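You operate a simulated robot arm through the tools that you are given. There is no shell and no other tool. Be economical: measure what you need, move in short steps, check, and stop when the job is done.

You are at the controls of a simulated two-armed robot. One attempt, no reset.

JOB
Brush both long edges of the ream on the round plate, then butt it to the fence.
Fine: brush lever over and home, half a turn of the plate, lever over and home again.

Only the result counts: the job must be done as asked and must still hold three seconds after the hand-in. Knocking over, shifting, dropping, spilling or breaking anything else fails it.

ROBOT AND FRAMES
Two 7-joint arms with two-finger parallel grippers on one trunk, on a base that drives. Base frame: it is fixed to the floor where the robot stands at the start and does not move with it; the origin is under the middle of the robot, x ahead of it, y to its left, z up. Readings come in cm, degrees, newtons and seconds.
The left shoulder is at the start at [5, 17.7, 120.4], the right one opposite. With the tool pointing down near the work surface each hand reaches from about 20 to 70 cm from the robot's upright axis, wherever it stands, measured 20 degrees to its own side. Places, roughly: blue sled [70, -40, 100]; brush lever [70, -10, 100]; pad arm [70, -40, 110]; round plate [60, -20, 90]; turntable stand [70, -20, 90]; wide ream [-75, -125, 100]. Payload 3.43 kg a hand.
The tool frame of a hand sits at the grasp point between the pads (the TCP): z along the fingers, y along the line on which they close. The tips reach 3.4 cm beyond it. Largest opening 12.8 cm; finger width 2.4, thickness 1.2; the body of the gripper, 4.8 by 13 cm, starts 9.6 cm behind the TCP.
Orientation is that of the tool frame in the base frame, as a unit quaternion [x, y, z, w]. With the fingers straight down and closing along the base's y, the tool's x points along the base's -x, its y along +y and its z along -z.

CONTROLS
- The arms move only by the tool step_arm. It takes "left_commands", "right_commands" or both (then of equal length, played together; a hand with none holds still); each is text: rows parted by semicolons, each of 7 numbers parted by spaces: the shift along the base's x, y, z in cm, then the turn, a rotation vector about the base's x, y, z in degrees, then the gripper command, from -1 (fully open) to 1 (shut), values between in proportion. In form: dx dy dz ax ay az grip; .... A call has 1 to 20 rows; each row is the pose to reach, as a shift and turn from the pose commanded when the call began. A row lasts 0.2 s, in which the tool goes at most 5 cm and 8.6 degrees; a call with a longer step from one row to the next is refused whole, and so is a gripper value outside its range. Where a pose cannot be reached the arm comes as near as it can. A force on the tool above 50 N (or 10 N above the force at the start of the call, whichever is more), or a blocked arm, ends the call early, and 0.2 s more pass. The fingers move at their own pace (about 10.8 cm/s each) and stop on an object; they squeeze with about 34 N. The grip force told is the motor's: it shows also when the fingers shut on nothing. Time passes only in rows, and 0.2 s behind the last, so rows that repeat a pose let the fingers close. It gives the time, the measured TCP pose, the force on the tool (base axes), the opening and the grip force at its end, in the units of the frame above (readings bear some noise), with the torque about the TCP (base axes, N m) and any sound that the robot's microphone picked up.
- Cameras (640 x 400 px; columns grow to the right, rows downward): "scene" is now at [15.93, -2.3, 139.12]; the picture's right is [-0.26, -0.97, 0.00], its down [-0.34, 0.09, -0.94] and it looks along [0.90, -0.24, -0.35] (base axes); focal length 214 px, centre (320, 200). "left" rides on the left gripper at [7.6, 1.1, -16] in its tool frame; the picture's right is [-0.15, 0.99, 0.00], its down [-0.88, -0.13, -0.46] and it looks along [-0.45, -0.07, 0.89] (tool axes); focal length 234 px, centre (320, 200). "right" rides on the right gripper at [7.6, -1.1, -16] in its tool frame; the picture's right is [0.15, 0.99, 0.00], its down [-0.88, 0.13, -0.46] and it looks along [-0.45, 0.07, 0.89] (tool axes); focal length 234 px, centre (320, 200). There is no depth. A picture from a camera that has moved, and an enlarged one, comes with that camera's place and axes in the base frame and with its lens.
- snapshot(camera): a new picture of that camera. It takes no simulated time.
- move_column(by): slides the trunk up (or, below 0, down) by that many cm; the arms and the scene camera ride with it, the base frame stays. It gives what a move gives, with no picture.
- roll_base(legs): drives the robot by 1 to 6 legs, each [ahead, turn to the left] in cm and degrees, along the robot's own axes; the way and the turn of a leg run together, so that a leg with both is an arc; at most 150 cm and 180 degrees a leg. The arms and the cameras ride along, it lands a little off, and it stops where it bumps. It gives what a move gives.
- turn_head(pan, tilt): turns the head with the scene camera to pan (to the left, within 80 degrees either way) and tilt (down, from -29 to 69), counted from straight ahead of the robot. It gives what a move gives.
- zoom(camera, box): a new picture of the part [left, top, right, bottom] of that camera's present view, enlarged. It takes no simulated time.
- close_job(): hands the job in; it is judged then, once.

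Go step by step. Nothing tells you exact positions but the pictures and the camera data: compare them with the known pose of the tool, close in by small moves and look again before you grip or let go. The budget is 120 turns and 108 pictures, counting those below and the enlarged ones. Unless the task says otherwise, let go and move clear before handing in, and close with one line.

The tools are called after "Request:" by a JSON object that holds its "api" and its "payload". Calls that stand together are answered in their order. step_arm: Moves the arms, as the interface text tells. Its arguments: {"type":"object","properties":{"left_commands":{"type":"string"},"right_commands":{"type":"string"}},"required":[]} The other tools are called the same way: move_column (by) slides the trunk up or down; roll_base (legs) drives the base; turn_head (pan, tilt) turns the head that bears the scene camera; snapshot (camera) takes a picture; zoom (camera, box) takes an enlarged picture of a part of a camera's view; close_job () hands the job in.

At the start:

```text
time: 0.0
left_eef_pos: [36.08, 9.23, 132.48]
left_tool_rot: [-0.002, 1.0, -0.001, 0.001]
left_wrist_force: [-0.2, 0.5, 0.4]
left_ft_torque: [0.0, 0.0, -0.02]
left_width: 12.82
left_grasp_force: 0.1
right_eef_pos: [36.06, -25.22, 130.06]
right_tool_rot: [0.0, 1.0, 0.001, 0.0]
right_wrist_force: [0.6, 0.2, 0.3]
right_ft_torque: [0.01, 0.01, -0.01]
right_width: 12.8
right_grasp_force: 0.1
trunk travel left (down, up): [-37.5, 2.6]
robot x, y, heading: [-0.14, -0.02, -0.2]
head pan, tilt: [-15.1, 20.5]
```

scene: 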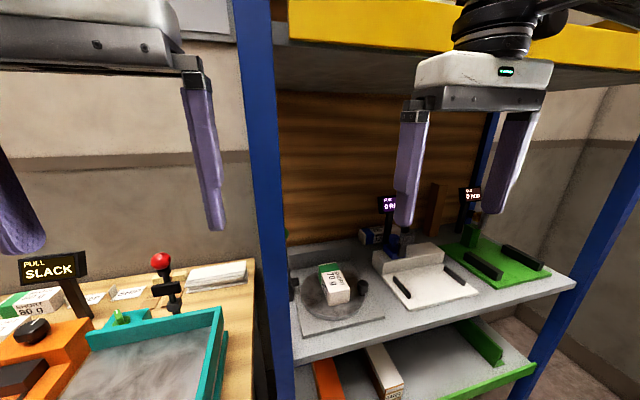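
right: 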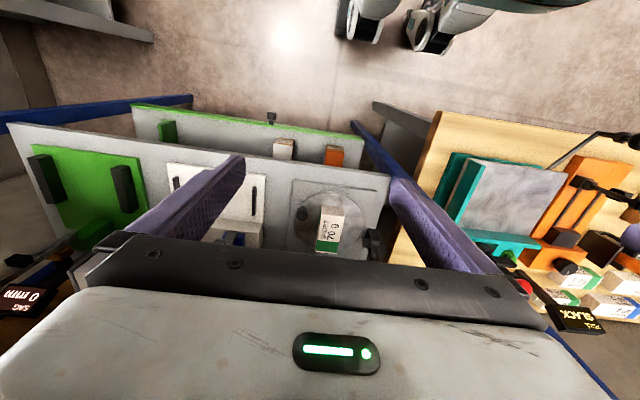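
left: 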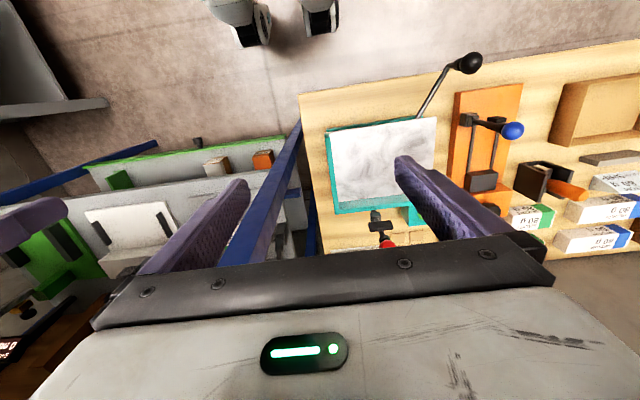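

I see a shelf with a round plate carrying a small ream, with a knob and possibly a brush lever beside it. I'll look closer first.

Request:
{"api": "zoom", "payload": {"camera": "scene", "box": [270, 180, 430, 360]}}

Request:
{"api": "zoom", "payload": {"camera": "right", "box": [240, 150, 420, 270]}}

Request:
{"api": "zoom", "payload": {"camera": "scene", "box": [0, 230, 270, 400]}}

```text
2.22 times, centred on (350, 270) of scene
camera zoom: at [15.93, -2.3, 139.12], right [-0.26, -0.97, 0.0], down [-0.34, 0.09, -0.94], along [0.9, -0.24, -0.35], focal length 477 px, centre (253, 44)
```

zoom: 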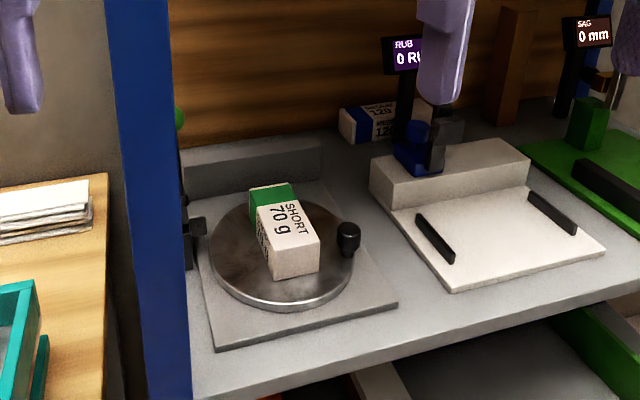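

```text
3.33 times, centred on (330, 210) of right
camera zoom: at [28.51, -26.47, 146.13], right [-0.15, 0.99, 0.0], down [0.88, 0.13, 0.46], along [0.45, 0.07, -0.89], focal length 781 px, centre (287, 167)
```

zoom: 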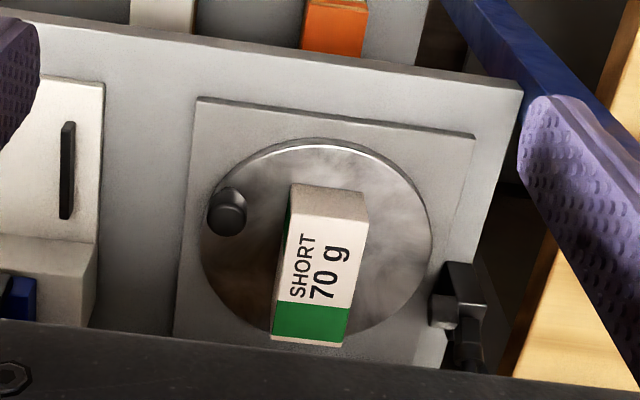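

```text
2.35 times, centred on (135, 315) of scene
camera zoom: at [15.93, -2.3, 139.12], right [-0.26, -0.97, 0.0], down [-0.34, 0.09, -0.94], along [0.9, -0.24, -0.35], focal length 505 px, centre (755, -71)
```

zoom: 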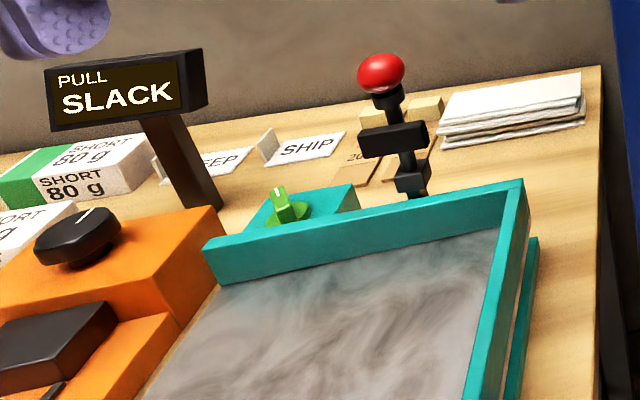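

The plate centre is about (62.7, -18.7, 91), and the lever sits at its left, partly hidden by the post. I'll bring the right hand nearer for a better look.

Request:
{"api": "step_arm", "payload": {"right_commands": "4 1 0 0 0 0 -1; 8 3 -2 0 0 0 -1; 10 5 -4 0 0 0 -1; 10 5 -6 0 0 0 -1"}}

Request:
{"api": "snapshot", "payload": {"camera": "right"}}

Request:
{"api": "snapshot", "payload": {"camera": "scene"}}

```text
time: 1.2
left_eef_pos: [34.35, 8.73, 132.87]
left_tool_rot: [-0.001, 1.0, 0.002, 0.007]
left_wrist_force: [-0.2, 0.5, 0.2]
left_ft_torque: [0.0, -0.07, -0.04]
left_width: 12.79
left_grasp_force: 0.0
right_eef_pos: [44.21, -20.47, 126.45]
right_tool_rot: [-0.007, 1.0, 0.009, 0.027]
right_wrist_force: [0.6, 0.0, -0.2]
right_ft_torque: [0.01, 0.0, -0.01]
right_width: 12.79
right_grasp_force: 0.0
trunk travel left (down, up): [-37.5, 2.6]
robot x, y, heading: [-0.31, -0.21, -0.4]
head pan, tilt: [-15.1, 20.5]
stopped in row 4 (right hand): the arm was blocked; the commanded pose is now the measured one
```

```text
101 pictures are left
camera right: at [35.8, -22.09, 141.87], right [-0.16, 0.99, 0.01], down [0.85, 0.13, 0.51], along [0.5, 0.09, -0.86], focal length 234 px, centre (320, 200)
```

right: 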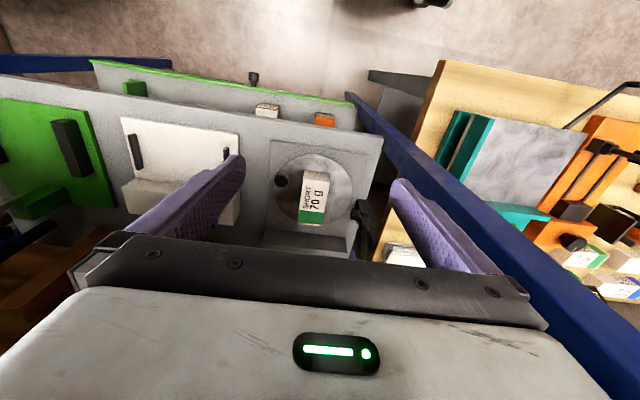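

```text
100 pictures are left
camera scene: at [14.14, -2.9, 139.19], right [-0.27, -0.96, -0.01], down [-0.33, 0.1, -0.94], along [0.91, -0.25, -0.34], focal length 214 px, centre (320, 200)
```

scene: 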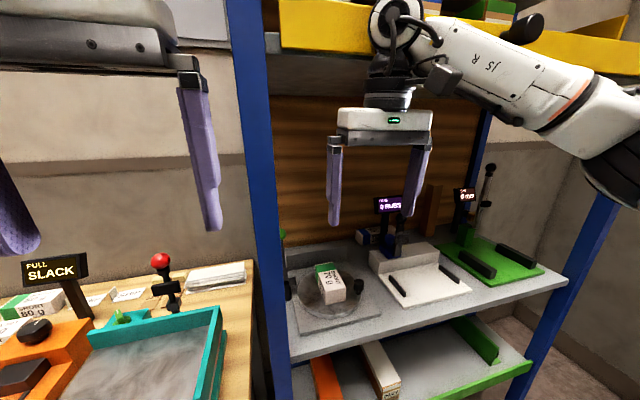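

The wrist touched the upper shelf beam. I'll back off, then lower the trunk so the arm enters beneath it.

Request:
{"api": "step_arm", "payload": {"right_commands": "-4 -1 0 0 0 0 -1; -8 -2 0 0 0 0 -1; -10 -3 0 0 0 0 -1;-10 -3 0 0 0 0 -1"}}

Request:
{"api": "move_column", "payload": {"by": -12}}

Request:
{"api": "snapshot", "payload": {"camera": "scene"}}

Request:
{"api": "snapshot", "payload": {"camera": "right"}}

```text
time: 2.2
left_eef_pos: [35.94, 9.2, 132.49]
left_tool_rot: [-0.002, 1.0, 0.0, 0.0]
left_wrist_force: [-0.5, -0.7, -0.9]
left_ft_torque: [0.02, 0.0, 0.01]
left_width: 12.8
left_grasp_force: 0.0
right_eef_pos: [36.08, -23.04, 125.53]
right_tool_rot: [-0.003, 1.0, 0.006, 0.016]
right_wrist_force: [-0.5, 0.3, -0.3]
right_ft_torque: [0.0, -0.01, 0.0]
right_width: 12.79
right_grasp_force: 0.0
trunk travel left (down, up): [-37.5, 2.6]
robot x, y, heading: [0.16, 0.02, -0.0]
head pan, tilt: [-15.1, 20.5]
```

```text
time: 3.7
left_eef_pos: [36.07, 9.35, 120.6]
left_tool_rot: [-0.002, 1.0, -0.001, 0.0]
left_wrist_force: [0.6, 0.1, -0.7]
left_ft_torque: [-0.01, 0.01, 0.0]
left_width: 12.82
left_grasp_force: 0.0
right_eef_pos: [36.15, -22.95, 113.47]
right_tool_rot: [-0.004, 1.0, 0.006, 0.016]
right_wrist_force: [-0.2, 0.1, 0.4]
right_ft_torque: [-0.01, -0.02, 0.03]
right_width: 12.8
right_grasp_force: 0.1
trunk travel left (down, up): [-25.5, 14.6]
robot x, y, heading: [-0.12, 0.05, -0.4]
head pan, tilt: [-15.1, 20.5]
```

```text
99 pictures are left
camera scene: at [15.84, -2.33, 127.13], right [-0.26, -0.97, 0.0], down [-0.34, 0.09, -0.94], along [0.9, -0.25, -0.35], focal length 214 px, centre (320, 200)
```

scene: 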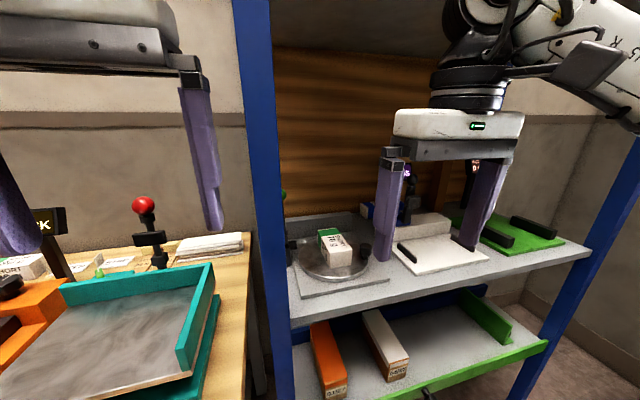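

```text
98 pictures are left
camera right: at [28.07, -24.51, 129.16], right [-0.15, 0.99, 0.01], down [0.86, 0.13, 0.49], along [0.48, 0.08, -0.87], focal length 234 px, centre (320, 200)
```

right: 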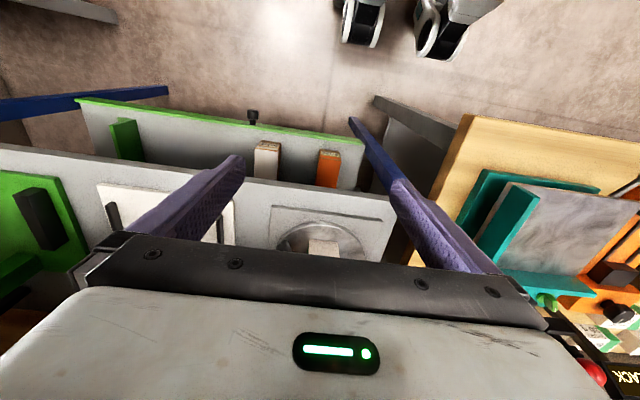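

Now I'll advance the hand under the beam to look at the lever and the plate.

Request:
{"api": "step_arm", "payload": {"right_commands": "4 -1 0 0 0 0 -1; 8 -1 0 0 0 0 -1; 12 -1 0 0 0 0 -1; 14 -1 0 0 0 0 -1"}}

Request:
{"api": "snapshot", "payload": {"camera": "right"}}

Request:
{"api": "snapshot", "payload": {"camera": "scene"}}

```text
time: 4.7
left_eef_pos: [36.11, 9.38, 120.56]
left_tool_rot: [-0.001, 1.0, 0.0, 0.001]
left_wrist_force: [-0.1, 0.5, 0.0]
left_ft_torque: [-0.01, -0.01, 0.01]
left_width: 12.8
left_grasp_force: 0.1
right_eef_pos: [50.34, -23.9, 113.62]
right_tool_rot: [-0.003, 1.0, 0.006, 0.015]
right_wrist_force: [0.0, -0.3, 0.3]
right_ft_torque: [0.02, -0.03, -0.03]
right_width: 12.78
right_grasp_force: 0.1
trunk travel left (down, up): [-25.5, 14.6]
robot x, y, heading: [-0.04, 0.19, -0.2]
head pan, tilt: [-15.1, 20.5]
```

```text
97 pictures are left
camera right: at [42.15, -25.47, 129.33], right [-0.15, 0.99, 0.01], down [0.86, 0.13, 0.48], along [0.48, 0.08, -0.87], focal length 234 px, centre (320, 200)
```

right: 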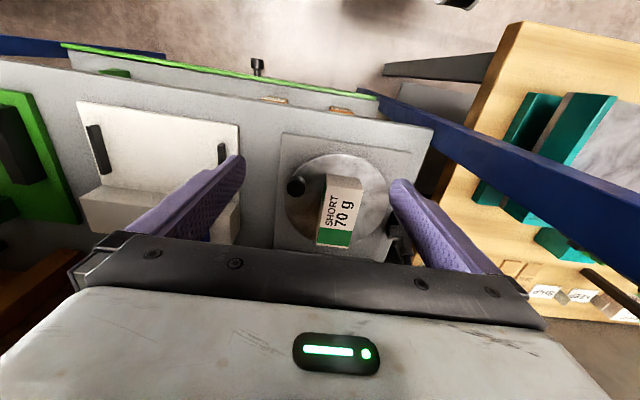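

```text
96 pictures are left
camera scene: at [15.86, -2.32, 127.12], right [-0.26, -0.97, 0.0], down [-0.34, 0.09, -0.94], along [0.9, -0.25, -0.35], focal length 214 px, centre (320, 200)
```

scene: 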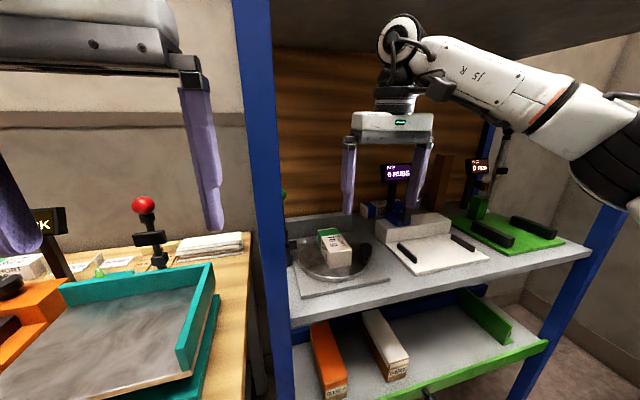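

The lever is still hidden behind the finger. I'll tilt the hand so the camera looks more forward.

Request:
{"api": "step_arm", "payload": {"right_commands": "0 -2 0 0 -8 0 -1; 0 -4 2 0 -16 0 -1; 0 -6 4 0 -24 0 -1; 0 -8 4 0 -30 0 -1; 0 -8 4 0 -30 0 -1"}}

Request:
{"api": "snapshot", "payload": {"camera": "right"}}

```text
time: 5.9
left_eef_pos: [35.96, 9.3, 120.45]
left_tool_rot: [-0.003, 1.0, -0.001, 0.0]
left_wrist_force: [-0.2, 0.5, 0.2]
left_ft_torque: [0.0, -0.03, 0.0]
left_width: 12.82
left_grasp_force: 0.0
right_eef_pos: [50.14, -32.07, 117.58]
right_tool_rot: [-0.004, 0.961, 0.004, 0.275]
right_wrist_force: [-0.3, 0.4, -0.1]
right_ft_torque: [0.0, 0.01, 0.02]
right_width: 12.78
right_grasp_force: 0.0
trunk travel left (down, up): [-25.5, 14.6]
robot x, y, heading: [0.15, -0.39, -0.0]
head pan, tilt: [-15.1, 20.5]
```

```text
95 pictures are left
camera right: at [35.34, -33.53, 127.08], right [-0.14, 0.99, -0.07], down [0.5, 0.13, 0.85], along [0.85, 0.08, -0.52], focal length 234 px, centre (320, 200)
```

right: 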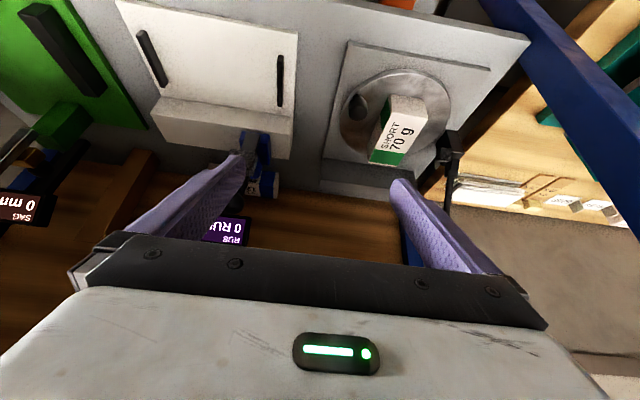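

Request:
{"api": "zoom", "payload": {"camera": "right", "box": [310, 20, 550, 220]}}

Request:
{"api": "zoom", "payload": {"camera": "right", "box": [400, 100, 510, 200]}}

```text
2.00 times, centred on (430, 120) of right
camera zoom: at [35.34, -33.53, 127.08], right [-0.14, 0.99, -0.07], down [0.5, 0.13, 0.85], along [0.85, 0.08, -0.52], focal length 468 px, centre (100, 360)
```

zoom: 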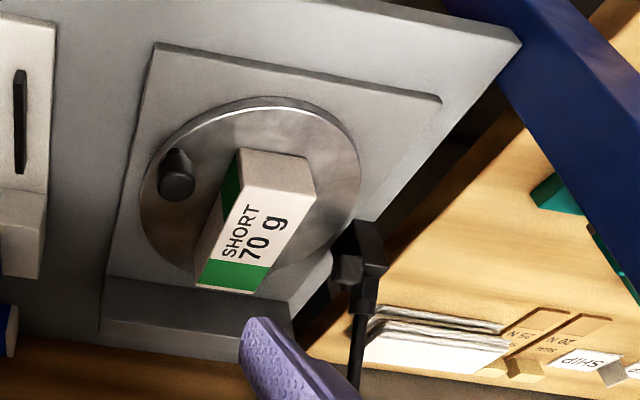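

```text
4.00 times, centred on (455, 150) of right
camera zoom: at [35.34, -33.53, 127.08], right [-0.14, 0.99, -0.07], down [0.5, 0.13, 0.85], along [0.85, 0.08, -0.52], focal length 937 px, centre (-220, 400)
```

zoom: 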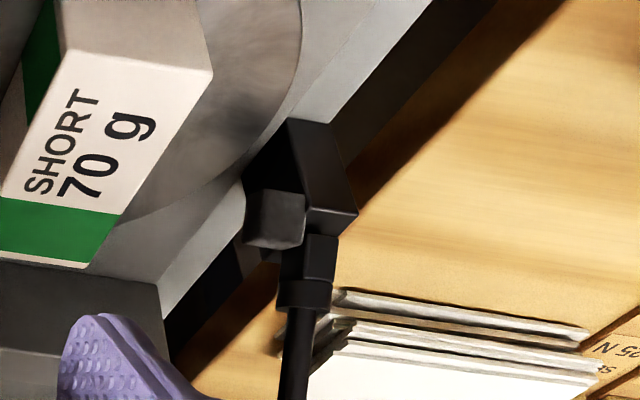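

The brush has a pillar with a rod rising from it, and the finger hides the top. I'll shift the hand to see the whole lever.

Request:
{"api": "step_arm", "payload": {"right_commands": "0 -4 0 0 -8 0 -1; 0 -8 0 0 -14 0 -1; -2 -10 0 0 -14 0 -1; -2 -10 0 0 -14 0 -1"}}

Request:
{"api": "snapshot", "payload": {"camera": "right"}}

Request:
{"api": "zoom", "payload": {"camera": "right", "box": [380, 0, 560, 200]}}

Request:
{"api": "turn_head", "payload": {"pan": -22, "tilt": 25}}

```text
time: 6.9
left_eef_pos: [36.17, 9.26, 120.47]
left_tool_rot: [-0.002, 1.0, -0.001, 0.0]
left_wrist_force: [0.3, 1.1, -0.4]
left_ft_torque: [-0.01, -0.01, 0.01]
left_width: 12.81
left_grasp_force: 0.1
right_eef_pos: [48.01, -42.21, 117.68]
right_tool_rot: [-0.006, 0.921, 0.004, 0.39]
right_wrist_force: [-0.3, 0.0, -0.2]
right_ft_torque: [0.0, 0.0, 0.0]
right_width: 12.8
right_grasp_force: 0.1
trunk travel left (down, up): [-25.5, 14.6]
robot x, y, heading: [-0.1, -0.23, -0.2]
head pan, tilt: [-15.1, 20.5]
```

```text
92 pictures are left
camera right: at [31.25, -43.65, 123.22], right [-0.12, 0.99, -0.1], down [0.28, 0.13, 0.95], along [0.95, 0.08, -0.3], focal length 234 px, centre (320, 200)
```

right: 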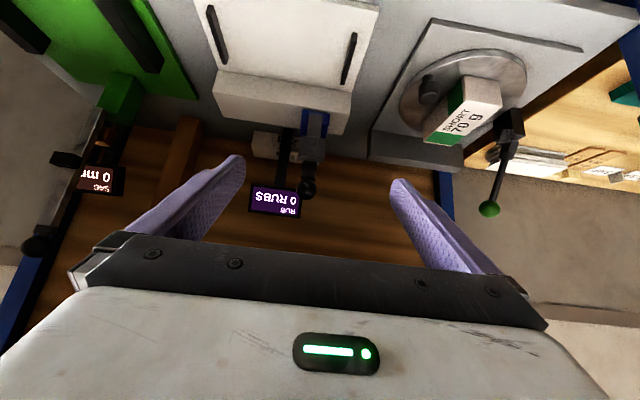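

```text
2.00 times, centred on (470, 100) of right
camera zoom: at [31.25, -43.65, 123.22], right [-0.12, 0.99, -0.1], down [0.28, 0.13, 0.95], along [0.95, 0.08, -0.3], focal length 468 px, centre (20, 400)
```

zoom: 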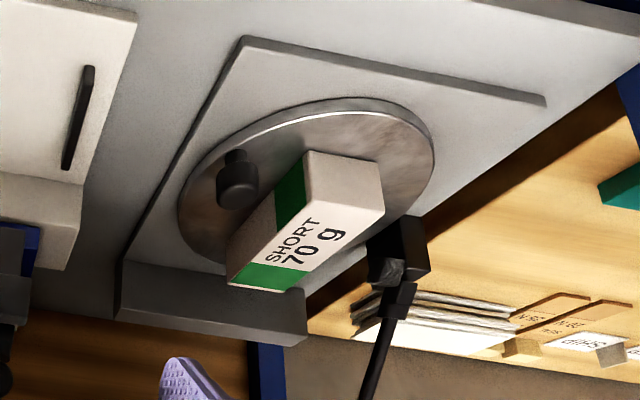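

```text
time: 7.6
left_eef_pos: [36.11, 9.31, 120.55]
left_tool_rot: [-0.003, 1.0, -0.001, 0.0]
left_wrist_force: [-0.5, 1.1, 0.2]
left_ft_torque: [0.0, -0.01, -0.04]
left_width: 12.78
left_grasp_force: 0.1
right_eef_pos: [47.86, -42.1, 117.59]
right_tool_rot: [-0.006, 0.921, 0.004, 0.39]
right_wrist_force: [0.0, -0.7, 1.2]
right_ft_torque: [-0.03, -0.01, 0.0]
right_width: 12.77
right_grasp_force: 0.0
trunk travel left (down, up): [-25.5, 14.6]
robot x, y, heading: [0.24, -0.22, 0.0]
head pan, tilt: [-22.0, 25.0]
```

The green ball on the brush lever triangulates to about (71, -7, 108). Its hub is near (64.5, -8, 95), so it leans back and should swing toward me in x–z. I'll retract both hands and move the base about 10 cm ahead and 8 cm right, for reach and a clear view past the post.

Request:
{"api": "step_arm", "payload": {"right_commands": "-4 2 0 0 8 0 -1; -8 5 0 0 16 0 -1; -12 8 -1 0 24 0 -1; -15 12 -2 0 32 0 -1; -17 15 -4 0 40 0 -1; -18 16 -4 0 44 0 -1; -18 16 -4 0 44 0 -1", "left_commands": "-3 1 1 0 0 0 -1; -6 2 2 0 0 0 -1; -9 3 3 0 0 0 -1; -11 4 4 0 0 0 -1; -11 4 4 0 0 0 -1; -11 4 4 0 0 0 -1; -11 4 4 0 0 0 -1"}}

Request:
{"api": "roll_base", "payload": {"legs": [[0, -40], [13, 0], [0, 40]]}}

Request:
{"api": "snapshot", "payload": {"camera": "scene"}}

```text
refused: row 3 steps farther than a row can; nothing moved
```

```text
time: 10.7
left_eef_pos: [37.59, -20.28, 122.89]
left_tool_rot: [0.352, 0.935, -0.003, 0.049]
left_wrist_force: [0.7, 0.5, -0.1]
left_ft_torque: [0.02, 0.04, 0.03]
left_width: 12.79
left_grasp_force: 0.0
right_eef_pos: [15.78, -68.16, 118.74]
right_tool_rot: [0.304, 0.863, -0.129, 0.382]
right_wrist_force: [-0.5, -0.5, 0.2]
right_ft_torque: [0.05, -0.06, 0.05]
right_width: 12.8
right_grasp_force: 0.0
trunk travel left (down, up): [-25.5, 14.6]
robot x, y, heading: [7.43, -6.48, -38.5]
head pan, tilt: [-22.0, 25.0]
stopped in leg 2: the robot was blocked; the commanded pose is now the measured one
```

```text
90 pictures are left
camera scene: at [14.85, -17.54, 126.85], right [-0.87, -0.49, -0.02], down [-0.18, 0.36, -0.92], along [0.46, -0.79, -0.4], focal length 214 px, centre (320, 200)
```

scene: 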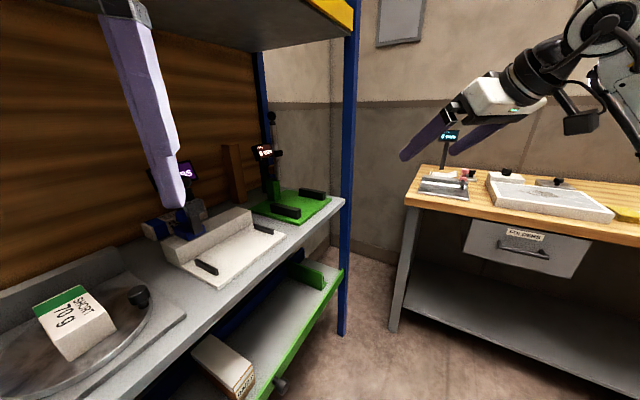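

The arm step was refused, so the left wrist bumped the beam during the drive. I'll back off slightly and then retract the left hand.

Request:
{"api": "roll_base", "payload": {"legs": [[-5, 0]]}}

Request:
{"api": "snapshot", "payload": {"camera": "scene"}}

Request:
{"api": "snapshot", "payload": {"camera": "left"}}

```text
time: 11.3
left_eef_pos: [37.48, -20.54, 123.13]
left_tool_rot: [0.357, 0.933, -0.005, 0.054]
left_wrist_force: [-0.6, -0.3, 0.1]
left_ft_torque: [-0.04, 0.01, 0.02]
left_width: 12.82
left_grasp_force: 0.0
right_eef_pos: [16.04, -68.44, 118.35]
right_tool_rot: [0.305, 0.865, -0.128, 0.377]
right_wrist_force: [0.3, -0.4, -0.2]
right_ft_torque: [0.01, 0.01, 0.02]
right_width: 12.79
right_grasp_force: 0.1
trunk travel left (down, up): [-25.5, 14.6]
robot x, y, heading: [7.4, -6.39, -38.2]
head pan, tilt: [-22.0, 25.0]
stopped in leg 1: the robot was blocked; the commanded pose is now the measured one
```

```text
89 pictures are left
camera scene: at [15.46, -17.86, 126.7], right [-0.87, -0.5, -0.01], down [-0.2, 0.36, -0.91], along [0.46, -0.79, -0.41], focal length 214 px, centre (320, 200)
```

scene: 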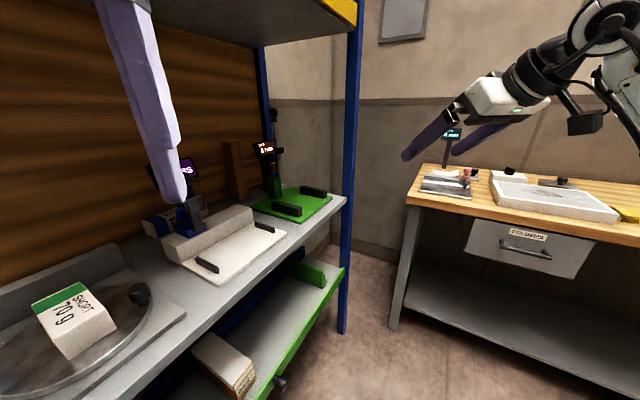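

```text
88 pictures are left
camera left: at [30.95, -13.93, 138.34], right [0.77, 0.64, 0.05], down [0.52, -0.66, 0.54], along [0.38, -0.39, -0.84], focal length 234 px, centre (320, 200)
```

left: 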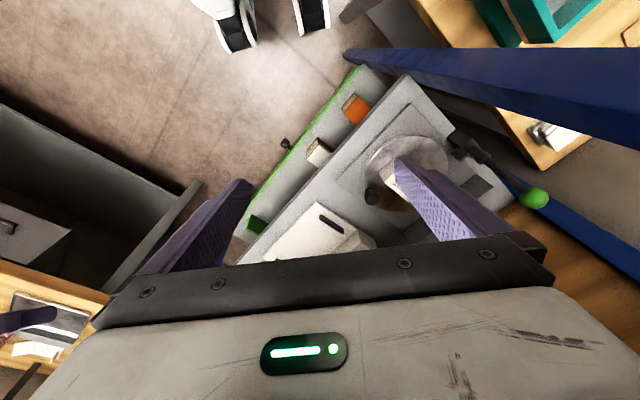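

Still in contact at the left wrist or elbow. I'll lower and retract the left hand gently.

Request:
{"api": "step_arm", "payload": {"left_commands": "-2 1.5 -1 0 0 0 -1; -5 3 -3 0 0 0 -1; -8 5 -5 0 0 0 -1; -10 7 -8 0 0 0 -1"}}

Request:
{"api": "snapshot", "payload": {"camera": "left"}}

```text
time: 12.5
left_eef_pos: [27.81, -11.76, 116.02]
left_tool_rot: [0.347, 0.934, -0.03, 0.081]
left_wrist_force: [-0.8, 0.1, -0.3]
left_ft_torque: [0.03, 0.05, -0.01]
left_width: 12.8
left_grasp_force: 0.1
right_eef_pos: [16.07, -67.26, 118.8]
right_tool_rot: [0.302, 0.865, -0.133, 0.379]
right_wrist_force: [0.3, 0.4, -0.2]
right_ft_torque: [-0.01, -0.01, -0.01]
right_width: 12.78
right_grasp_force: 0.0
trunk travel left (down, up): [-25.5, 14.6]
robot x, y, heading: [7.0, -5.98, -37.4]
head pan, tilt: [-22.0, 25.0]
stopped in row 4 (left hand): the arm was blocked; the commanded pose is now the measured one
```

```text
87 pictures are left
camera left: at [20.67, -4.25, 130.5], right [0.75, 0.66, 0.03], down [0.51, -0.61, 0.6], along [0.41, -0.44, -0.8], focal length 234 px, centre (320, 200)
```

left: 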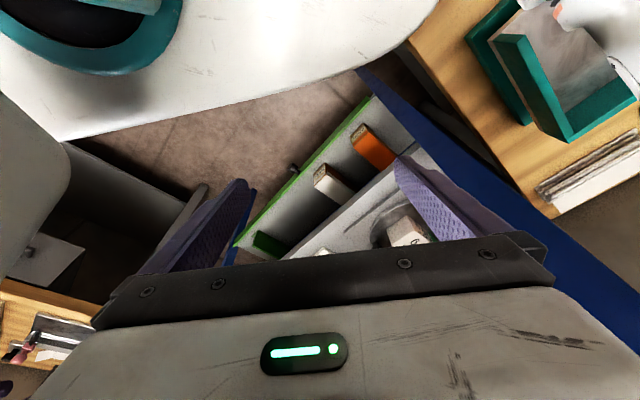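

I'll turn the head to see what the left arm is touching.

Request:
{"api": "turn_head", "payload": {"pan": 45, "tilt": 10}}

Request:
{"api": "snapshot", "payload": {"camera": "scene"}}

```text
time: 13.9
left_eef_pos: [27.54, -11.7, 116.37]
left_tool_rot: [0.349, 0.933, -0.036, 0.08]
left_wrist_force: [-0.6, 0.0, 0.1]
left_ft_torque: [-0.04, 0.02, 0.01]
left_width: 12.79
left_grasp_force: 0.0
right_eef_pos: [15.88, -67.19, 119.13]
right_tool_rot: [0.303, 0.864, -0.134, 0.379]
right_wrist_force: [0.6, 1.4, -0.2]
right_ft_torque: [0.0, 0.0, -0.02]
right_width: 12.83
right_grasp_force: 0.1
trunk travel left (down, up): [-25.5, 14.6]
robot x, y, heading: [7.25, -6.11, -37.5]
head pan, tilt: [45.0, 10.0]
```

```text
86 pictures are left
camera scene: at [18.51, -13.24, 128.64], right [-0.54, -0.84, 0.01], down [-0.18, 0.1, -0.98], along [0.82, -0.53, -0.21], focal length 214 px, centre (320, 200)
```

scene: 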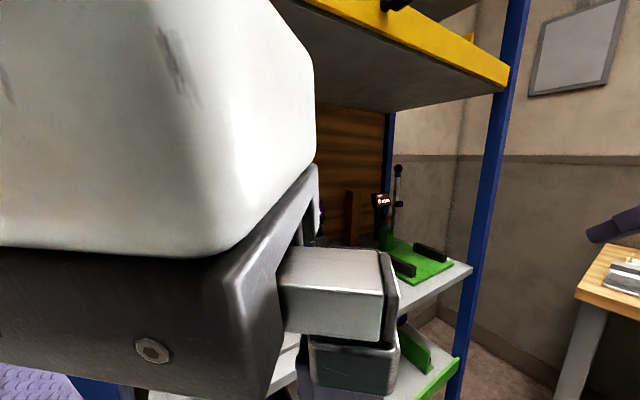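

The left hand is up against the head. I'll move it forward, left and down a little to free it, then turn the base back square.

Request:
{"api": "step_arm", "payload": {"left_commands": "2.4 -1.8 -1 0 0 0 -1; 5 -2 -4 0 0 0 -1; 7 -1 -7 0 0 0 -1; 8.5 0 -10 0 0 0 -1; 8.5 0 -10 0 0 0 -1"}}

Request:
{"api": "snapshot", "payload": {"camera": "scene"}}

```text
time: 15.3
left_eef_pos: [35.13, -11.61, 107.79]
left_tool_rot: [0.356, 0.926, -0.045, 0.12]
left_wrist_force: [-0.5, -0.1, -0.6]
left_ft_torque: [0.02, 0.01, -0.02]
left_width: 12.81
left_grasp_force: 0.0
right_eef_pos: [14.86, -67.0, 118.81]
right_tool_rot: [0.303, 0.863, -0.13, 0.383]
right_wrist_force: [-0.3, 1.0, 0.3]
right_ft_torque: [0.0, -0.06, 0.03]
right_width: 12.8
right_grasp_force: 0.1
trunk travel left (down, up): [-25.5, 14.6]
robot x, y, heading: [7.16, -5.98, -37.3]
head pan, tilt: [45.0, 10.0]
stopped in row 5 (left hand): the arm was blocked; the commanded pose is now the measured one
```

```text
85 pictures are left
camera scene: at [18.71, -6.75, 129.02], right [0.14, -0.99, 0.02], down [-0.14, -0.04, -0.99], along [0.98, 0.13, -0.15], focal length 214 px, centre (320, 200)
```

scene: 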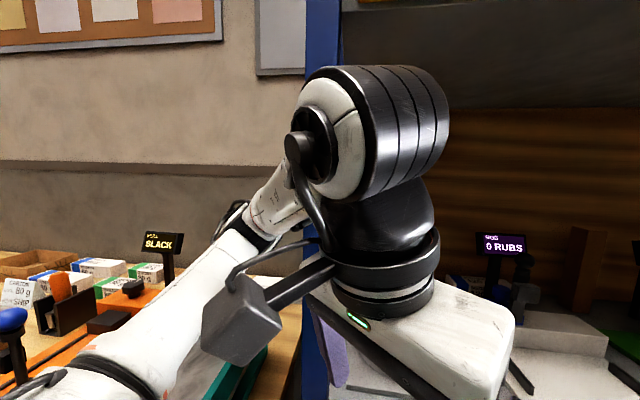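

The left arm's elbow reached around the post on the table side, which explains the blocks. Turning left swings it away from the post, so I'll do that in two stages.

Request:
{"api": "roll_base", "payload": {"legs": [[0, 15]]}}

Request:
{"api": "snapshot", "payload": {"camera": "scene"}}

```text
time: 16.6
left_eef_pos: [38.67, -5.34, 106.56]
left_tool_rot: [0.227, 0.969, -0.022, 0.091]
left_wrist_force: [-0.3, 0.7, 0.0]
left_ft_torque: [-0.04, 0.02, -0.03]
left_width: 12.82
left_grasp_force: 0.0
right_eef_pos: [33.76, -64.15, 117.61]
right_tool_rot: [0.189, 0.902, -0.078, 0.381]
right_wrist_force: [0.8, 0.2, 0.0]
right_ft_torque: [0.02, 0.02, -0.02]
right_width: 12.78
right_grasp_force: 0.0
trunk travel left (down, up): [-25.5, 14.6]
robot x, y, heading: [7.19, -6.51, -22.5]
head pan, tilt: [45.0, 10.0]
```

```text
84 pictures are left
camera scene: at [22.24, -5.13, 128.83], right [0.38, -0.92, 0.0], down [-0.16, -0.07, -0.98], along [0.91, 0.38, -0.17], focal length 214 px, centre (320, 200)
```

scene: 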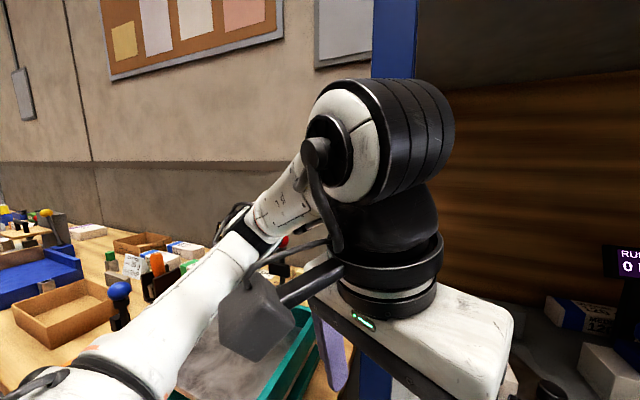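

Free now. I'll retract both hands to safe carrying poses before finishing the turn.

Request:
{"api": "step_arm", "payload": {"right_commands": "-1.4 3.7 -0.5 2.7 6.5 0 -1; -2.8 7.4 -1 5.4 13 0 -1; -4.2 11.1 -1.5 8.1 19.5 0 -1; -5.6 14.8 -2 10.8 26 0 -1; -7 18.5 -2.5 13.5 32.5 0 -1; -8.4 22 -3 16.2 39 0 -1; -8.4 22 -3 16.9 40.7 0 -1", "left_commands": "0 0 2 0 0 0 -1; 0 0 4 0 0 0 -1; 0 2 6 0 0 0 -1; 0 4 8 0 0 0 -1; 0 6 8 0 0 0 -1; 0 8 8 0 0 0 -1; 0 8 8 0 0 0 -1"}}

Request:
{"api": "snapshot", "payload": {"camera": "scene"}}

```text
time: 18.2
left_eef_pos: [38.66, 2.69, 114.54]
left_tool_rot: [0.225, 0.97, -0.021, 0.091]
left_wrist_force: [-0.8, -0.6, -0.1]
left_ft_torque: [-0.01, 0.01, 0.0]
left_width: 12.82
left_grasp_force: 0.1
right_eef_pos: [25.37, -42.13, 114.69]
right_tool_rot: [0.204, 0.979, -0.007, 0.014]
right_wrist_force: [0.3, 0.5, 0.2]
right_ft_torque: [0.02, 0.0, 0.03]
right_width: 12.81
right_grasp_force: 0.1
trunk travel left (down, up): [-25.5, 14.6]
robot x, y, heading: [7.16, -6.15, -22.5]
head pan, tilt: [45.0, 10.0]
```

```text
83 pictures are left
camera scene: at [22.19, -5.19, 128.83], right [0.38, -0.92, 0.0], down [-0.16, -0.07, -0.98], along [0.91, 0.38, -0.17], focal length 214 px, centre (320, 200)
```

scene: 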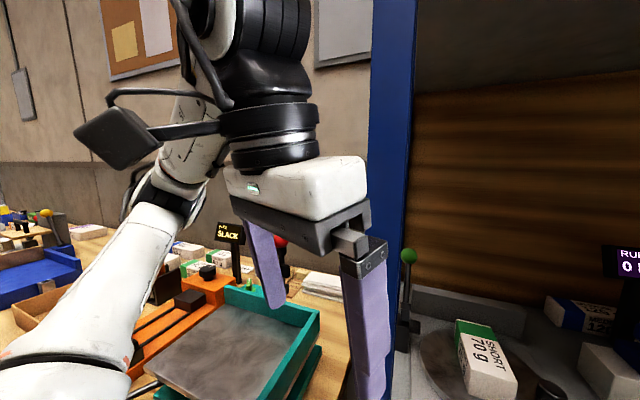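

Everything is clear and the lever is in plain sight. I'll finish the turn and look at the work.

Request:
{"api": "roll_base", "payload": {"legs": [[0, 22]]}}

Request:
{"api": "turn_head", "payload": {"pan": -8, "tilt": 28}}

Request:
{"api": "snapshot", "payload": {"camera": "scene"}}

Request:
{"api": "zoom", "payload": {"camera": "scene", "box": [260, 120, 460, 245]}}

```text
time: 19.8
left_eef_pos: [32.86, 13.93, 114.47]
left_tool_rot: [0.037, 0.995, -0.005, 0.094]
left_wrist_force: [0.7, -0.6, 0.8]
left_ft_torque: [0.0, 0.01, 0.02]
left_width: 12.78
left_grasp_force: 0.0
right_eef_pos: [37.61, -32.56, 114.68]
right_tool_rot: [0.011, 1.0, -0.005, 0.015]
right_wrist_force: [0.2, -0.6, 0.2]
right_ft_torque: [-0.01, -0.04, -0.01]
right_width: 12.78
right_grasp_force: 0.0
trunk travel left (down, up): [-25.5, 14.6]
robot x, y, heading: [7.19, -6.16, -0.4]
head pan, tilt: [45.0, 10.0]
```

```text
time: 21.0
left_eef_pos: [32.92, 14.04, 114.61]
left_tool_rot: [0.036, 0.995, -0.005, 0.094]
left_wrist_force: [0.4, 0.0, 0.8]
left_ft_torque: [0.02, -0.02, -0.04]
left_width: 12.8
left_grasp_force: 0.1
right_eef_pos: [37.64, -32.44, 114.63]
right_tool_rot: [0.012, 1.0, -0.004, 0.014]
right_wrist_force: [-0.1, -0.6, -0.1]
right_ft_torque: [0.01, 0.0, 0.0]
right_width: 12.79
right_grasp_force: 0.0
trunk travel left (down, up): [-25.5, 14.6]
robot x, y, heading: [7.14, -6.19, -0.4]
head pan, tilt: [-8.0, 28.0]
```

```text
82 pictures are left
camera scene: at [23.16, -7.38, 125.92], right [-0.14, -0.99, 0.0], down [-0.46, 0.07, -0.88], along [0.87, -0.13, -0.47], focal length 214 px, centre (320, 200)
```

scene: 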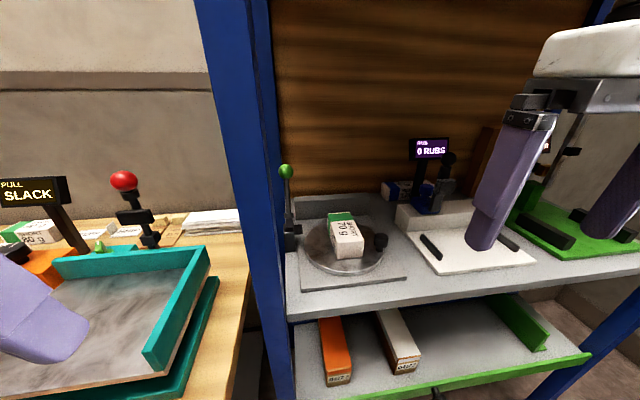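

```text
3.20 times, centred on (360, 182) of scene
camera zoom: at [23.16, -7.38, 125.92], right [-0.14, -0.99, 0.0], down [-0.46, 0.07, -0.88], along [0.87, -0.13, -0.47], focal length 686 px, centre (192, 256)
```

zoom: 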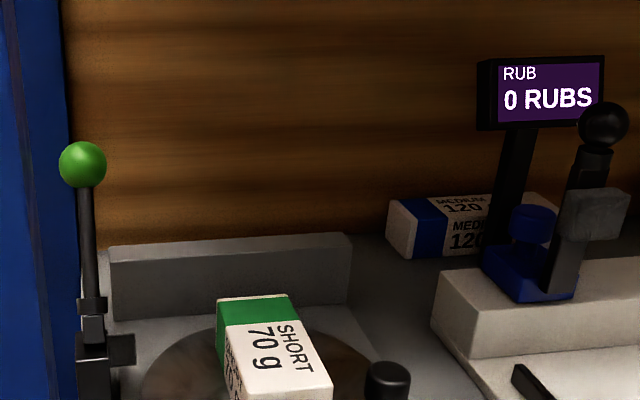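

The fence front is at x≈76 and the lever ball at (71, -6.8, 108). I'll yaw the right hand 90° so its fingers close along x, then come in under the shelf.

Request:
{"api": "step_arm", "payload": {"right_commands": "0 1 0 0 0 8.2 -1; 0 2 0 0 0 16.4 -1; 0 3 0 0 0 24.6 -1; 0 4 0 0 0 32.8 -1; 0 5 0 0 0 41 -1; 0 6 0 0 0 49.2 -1; 0 7 0 0 0 57.4 -1; 0 8 0 0 0 65.6 -1; 0 8 0 0 0 73.8 -1; 0 8 0 0 0 82 -1; 0 8 0 0 0 88.5 -1; 0 8 0 0 0 88.5 -1"}}

Request:
{"api": "snapshot", "payload": {"camera": "scene"}}

```text
time: 23.6
left_eef_pos: [32.95, 13.94, 114.5]
left_tool_rot: [0.036, 0.995, -0.004, 0.094]
left_wrist_force: [0.2, -0.4, 0.3]
left_ft_torque: [-0.01, 0.0, 0.0]
left_width: 12.78
left_grasp_force: 0.1
right_eef_pos: [33.44, -21.09, 112.25]
right_tool_rot: [-0.69, 0.724, 0.007, 0.014]
right_wrist_force: [0.4, 0.4, 0.3]
right_ft_torque: [0.03, 0.0, -0.03]
right_width: 12.8
right_grasp_force: 0.1
right hand out of reach, approached as far as the arm can: row 9, 10, 11, 12
trunk travel left (down, up): [-25.5, 14.6]
robot x, y, heading: [7.22, -5.79, -0.2]
head pan, tilt: [-8.0, 28.0]
```

```text
80 pictures are left
camera scene: at [23.16, -7.4, 125.92], right [-0.14, -0.99, 0.0], down [-0.46, 0.07, -0.88], along [0.87, -0.13, -0.47], focal length 214 px, centre (320, 200)
```

scene: 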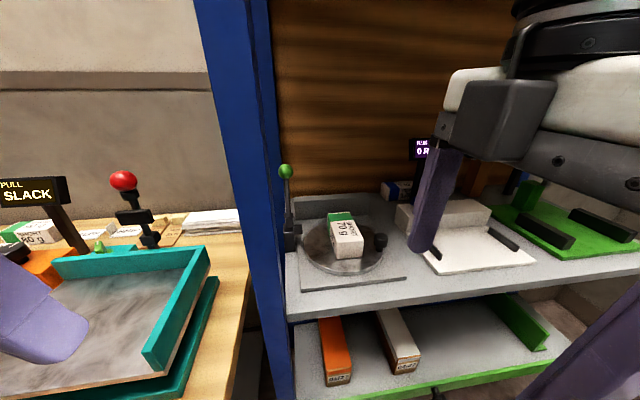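

Yaw achieved. I'll advance into the shelf at z≈112.

Request:
{"api": "step_arm", "payload": {"right_commands": "4.5 -1 0 0 0 0 -1; 9 -1 0 0 0 0 -1; 13.5 -1 0 0 0 0 -1; 18 -1 0 0 0 0 -1; 22.5 -1 0 0 0 0 -1; 27 -1 0 0 0 0 -1; 31 -1 0 0 0 0 -1; 34 -1 0 0 0 0 -1; 34 -1 0 0 0 0 -1"}}

Request:
{"api": "snapshot", "payload": {"camera": "scene"}}

Request:
{"api": "snapshot", "payload": {"camera": "right"}}

```text
time: 25.6
left_eef_pos: [32.89, 14.02, 114.5]
left_tool_rot: [0.036, 0.995, -0.004, 0.093]
left_wrist_force: [-0.2, -0.1, -0.3]
left_ft_torque: [0.02, 0.0, -0.02]
left_width: 12.79
left_grasp_force: 0.1
right_eef_pos: [39.83, -14.1, 107.24]
right_tool_rot: [-0.689, 0.724, 0.008, 0.014]
right_wrist_force: [0.2, 0.0, -0.1]
right_ft_torque: [-0.01, -0.01, -0.03]
right_width: 12.78
right_grasp_force: 0.0
right hand out of reach, approached as far as the arm can: row 1, 2, 3, 4, 5, 6, 7, 8, 9
trunk travel left (down, up): [-25.5, 14.6]
robot x, y, heading: [7.4, -6.19, -0.5]
head pan, tilt: [-8.0, 28.0]
```

```text
79 pictures are left
camera scene: at [23.15, -7.4, 125.92], right [-0.14, -0.99, 0.0], down [-0.46, 0.07, -0.88], along [0.87, -0.13, -0.47], focal length 214 px, centre (320, 200)
```

scene: 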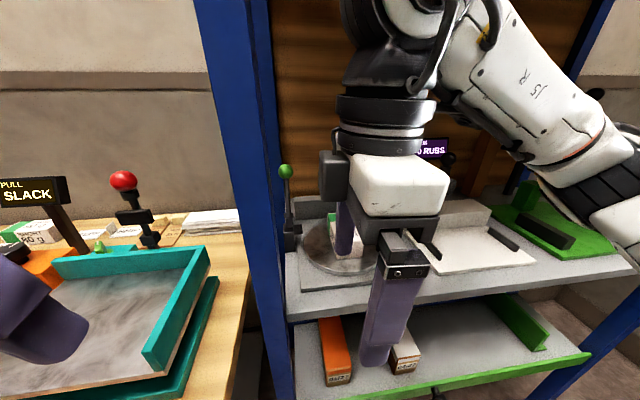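

```text
78 pictures are left
camera right: at [40.31, -22.29, 122.86], right [-1.0, -0.1, -0.01], down [-0.09, 0.87, 0.48], along [-0.03, 0.48, -0.88], focal length 234 px, centre (320, 200)
```

right: 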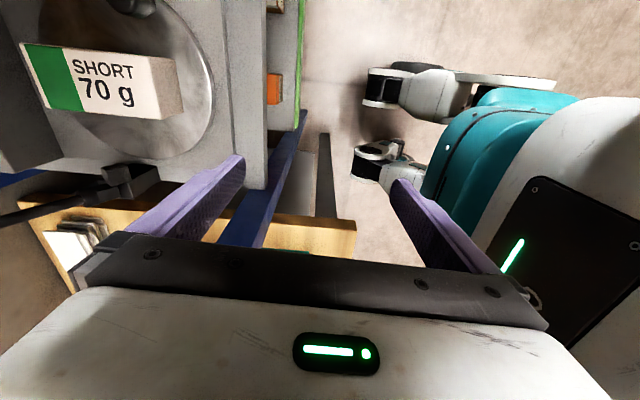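

The yaw ran a wrist joint to its limit. Gripping the ball along y suits the lever's pivot axis better anyway, so I'll rotate back to yaw 0.

Request:
{"api": "step_arm", "payload": {"right_commands": "-2 -2 1 0 0 -8.2 -1; -4 -4 2 0 0 -16.4 -1; -5 -6 3 0 0 -24.6 -1; -5 -8 4 0 0 -32.8 -1; -5 -9 5 0 0 -41 -1; -5 -10 5 0 0 -49.2 -1; -5 -11 5 0 0 -57.4 -1; -5 -12 5 0 0 -65.6 -1; -5 -12 5 0 0 -73.8 -1; -5 -12 5 0 0 -82 -1; -5 -12 5 0 0 -88 -1; -5 -12 5 0 0 -88 -1"}}

Request:
{"api": "step_arm", "payload": {"right_commands": "4 0 0 0 0 0 -1; 8 0 0 0 0 0 -1; 12 0 0 0 0 0 -1; 16 0 0 0 0 0 -1; 20 0.5 0 0 0 0 -1; 24 1 0 0 0 0 -1; 28 1 0 0 0 0 -1; 28 1 0 0 0 0 -1"}}

Request:
{"api": "snapshot", "payload": {"camera": "scene"}}

```text
time: 28.2
left_eef_pos: [32.88, 13.91, 114.56]
left_tool_rot: [0.036, 0.995, -0.004, 0.093]
left_wrist_force: [-0.4, 0.0, -0.6]
left_ft_torque: [-0.02, 0.01, 0.01]
left_width: 12.82
left_grasp_force: 0.0
right_eef_pos: [34.39, -25.79, 111.74]
right_tool_rot: [0.007, 1.0, -0.005, 0.015]
right_wrist_force: [0.0, 0.1, 0.3]
right_ft_torque: [-0.01, 0.0, 0.0]
right_width: 12.81
right_grasp_force: 0.1
trunk travel left (down, up): [-25.5, 14.6]
robot x, y, heading: [7.35, -6.14, -0.0]
head pan, tilt: [-8.0, 28.0]
```

```text
time: 30.0
left_eef_pos: [32.89, 14.18, 114.51]
left_tool_rot: [0.035, 0.995, -0.004, 0.093]
left_wrist_force: [0.9, -0.4, -0.3]
left_ft_torque: [0.01, 0.0, -0.02]
left_width: 12.79
left_grasp_force: 0.1
right_eef_pos: [62.28, -24.73, 111.87]
right_tool_rot: [0.005, 1.0, -0.004, 0.014]
right_wrist_force: [0.0, 0.0, 0.1]
right_ft_torque: [-0.01, 0.01, 0.0]
right_width: 12.82
right_grasp_force: 0.0
trunk travel left (down, up): [-25.5, 14.6]
robot x, y, heading: [7.39, -6.12, -0.5]
head pan, tilt: [-8.0, 28.0]
```

```text
77 pictures are left
camera scene: at [23.15, -7.41, 125.92], right [-0.14, -0.99, 0.0], down [-0.46, 0.07, -0.88], along [0.87, -0.13, -0.47], focal length 214 px, centre (320, 200)
```

scene: 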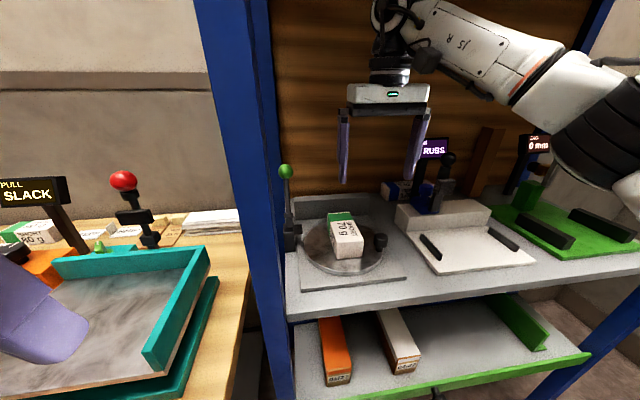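

Reach is good at yaw 0. I'll slide left in front of the ball with the fingers partly open.

Request:
{"api": "step_arm", "payload": {"right_commands": "-2 4 0 0 0 0 -0.3; -2 8 0 0 0 0 -0.3; -2 12 -1 0 0 0 -0.3; -2 15 -2 0 0 0 -0.3; -2 18 -3 0 0 0 -0.3; -2 18 -3 0 0 0 -0.3"}}

Request:
{"api": "snapshot", "payload": {"camera": "right"}}

Request:
{"api": "snapshot", "payload": {"camera": "scene"}}

```text
time: 31.4
left_eef_pos: [32.97, 13.93, 114.61]
left_tool_rot: [0.036, 0.995, -0.003, 0.093]
left_wrist_force: [0.2, -0.6, -0.2]
left_ft_torque: [0.0, 0.0, 0.0]
left_width: 12.81
left_grasp_force: 0.0
right_eef_pos: [60.47, -6.48, 108.58]
right_tool_rot: [0.006, 1.0, -0.005, 0.015]
right_wrist_force: [0.8, -0.1, -0.4]
right_ft_torque: [-0.03, 0.0, -0.01]
right_width: 8.33
right_grasp_force: 0.1
trunk travel left (down, up): [-25.5, 14.6]
robot x, y, heading: [6.97, -6.04, -0.4]
head pan, tilt: [-8.0, 28.0]
```

```text
76 pictures are left
camera right: at [52.41, -7.52, 124.36], right [-0.13, 0.99, -0.01], down [0.87, 0.12, 0.48], along [0.48, 0.05, -0.88], focal length 234 px, centre (320, 200)
```

right: 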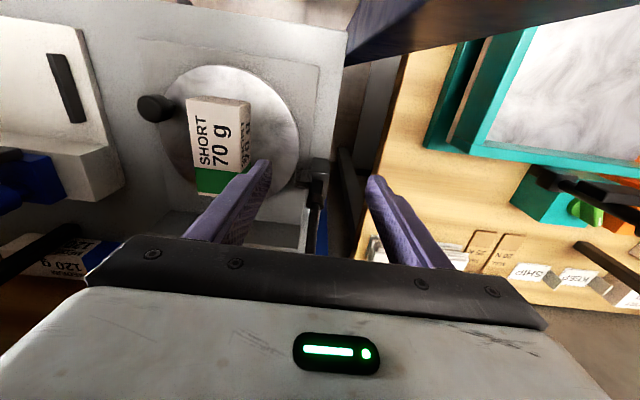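

```text
75 pictures are left
camera scene: at [23.16, -7.42, 125.92], right [-0.14, -0.99, 0.0], down [-0.46, 0.07, -0.88], along [0.87, -0.13, -0.47], focal length 214 px, centre (320, 200)
```

scene: 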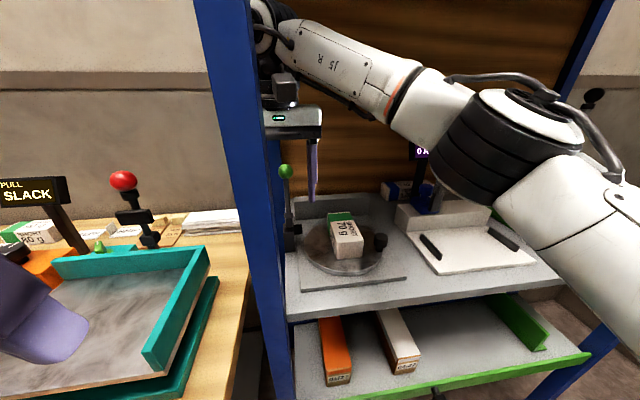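

I'm lined up in y; now forward to straddle the ball.

Request:
{"api": "step_arm", "payload": {"right_commands": "4 0 0 0 0 0 -0.3; 8 -0.2 0 0 0 0 -0.3; 10.7 -0.3 0 0 0 0 -0.3; 10.7 -0.3 0 0 0 0 -0.3"}}

Request:
{"api": "zoom", "payload": {"camera": "scene", "box": [250, 100, 410, 200]}}

Request:
{"api": "snapshot", "payload": {"camera": "right"}}

```text
time: 32.4
left_eef_pos: [32.95, 13.94, 114.57]
left_tool_rot: [0.036, 0.995, -0.004, 0.094]
left_wrist_force: [-0.9, -0.4, 0.2]
left_ft_torque: [-0.01, 0.0, 0.01]
left_width: 12.78
left_grasp_force: 0.0
right_eef_pos: [64.85, -7.62, 107.59]
right_tool_rot: [0.017, 1.0, 0.002, 0.016]
right_wrist_force: [-0.2, 0.6, 0.4]
right_ft_torque: [-0.04, -0.03, 0.0]
right_width: 8.32
right_grasp_force: 0.0
right hand out of reach, approached as far as the arm can: row 1, 2, 3, 4
trunk travel left (down, up): [-25.5, 14.6]
robot x, y, heading: [7.17, -6.03, -0.4]
head pan, tilt: [-8.0, 28.0]
```

```text
4.00 times, centred on (330, 150) of scene
camera zoom: at [23.14, -7.38, 125.92], right [-0.14, -0.99, 0.0], down [-0.46, 0.07, -0.88], along [0.87, -0.13, -0.47], focal length 858 px, centre (280, 400)
```

zoom: 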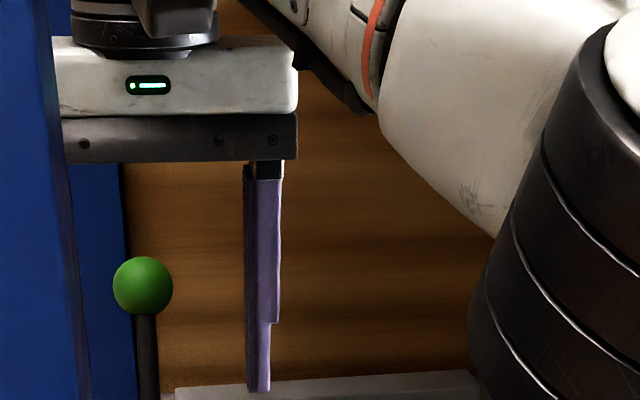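

```text
73 pictures are left
camera right: at [56.68, -8.57, 123.27], right [-0.11, 0.99, 0.0], down [0.87, 0.1, 0.48], along [0.48, 0.05, -0.87], focal length 234 px, centre (320, 200)
```

right: 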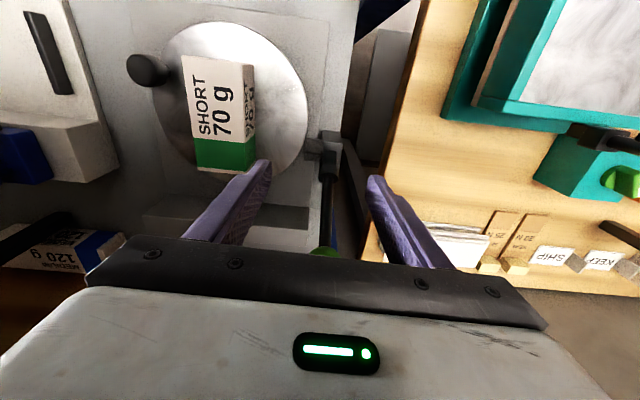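

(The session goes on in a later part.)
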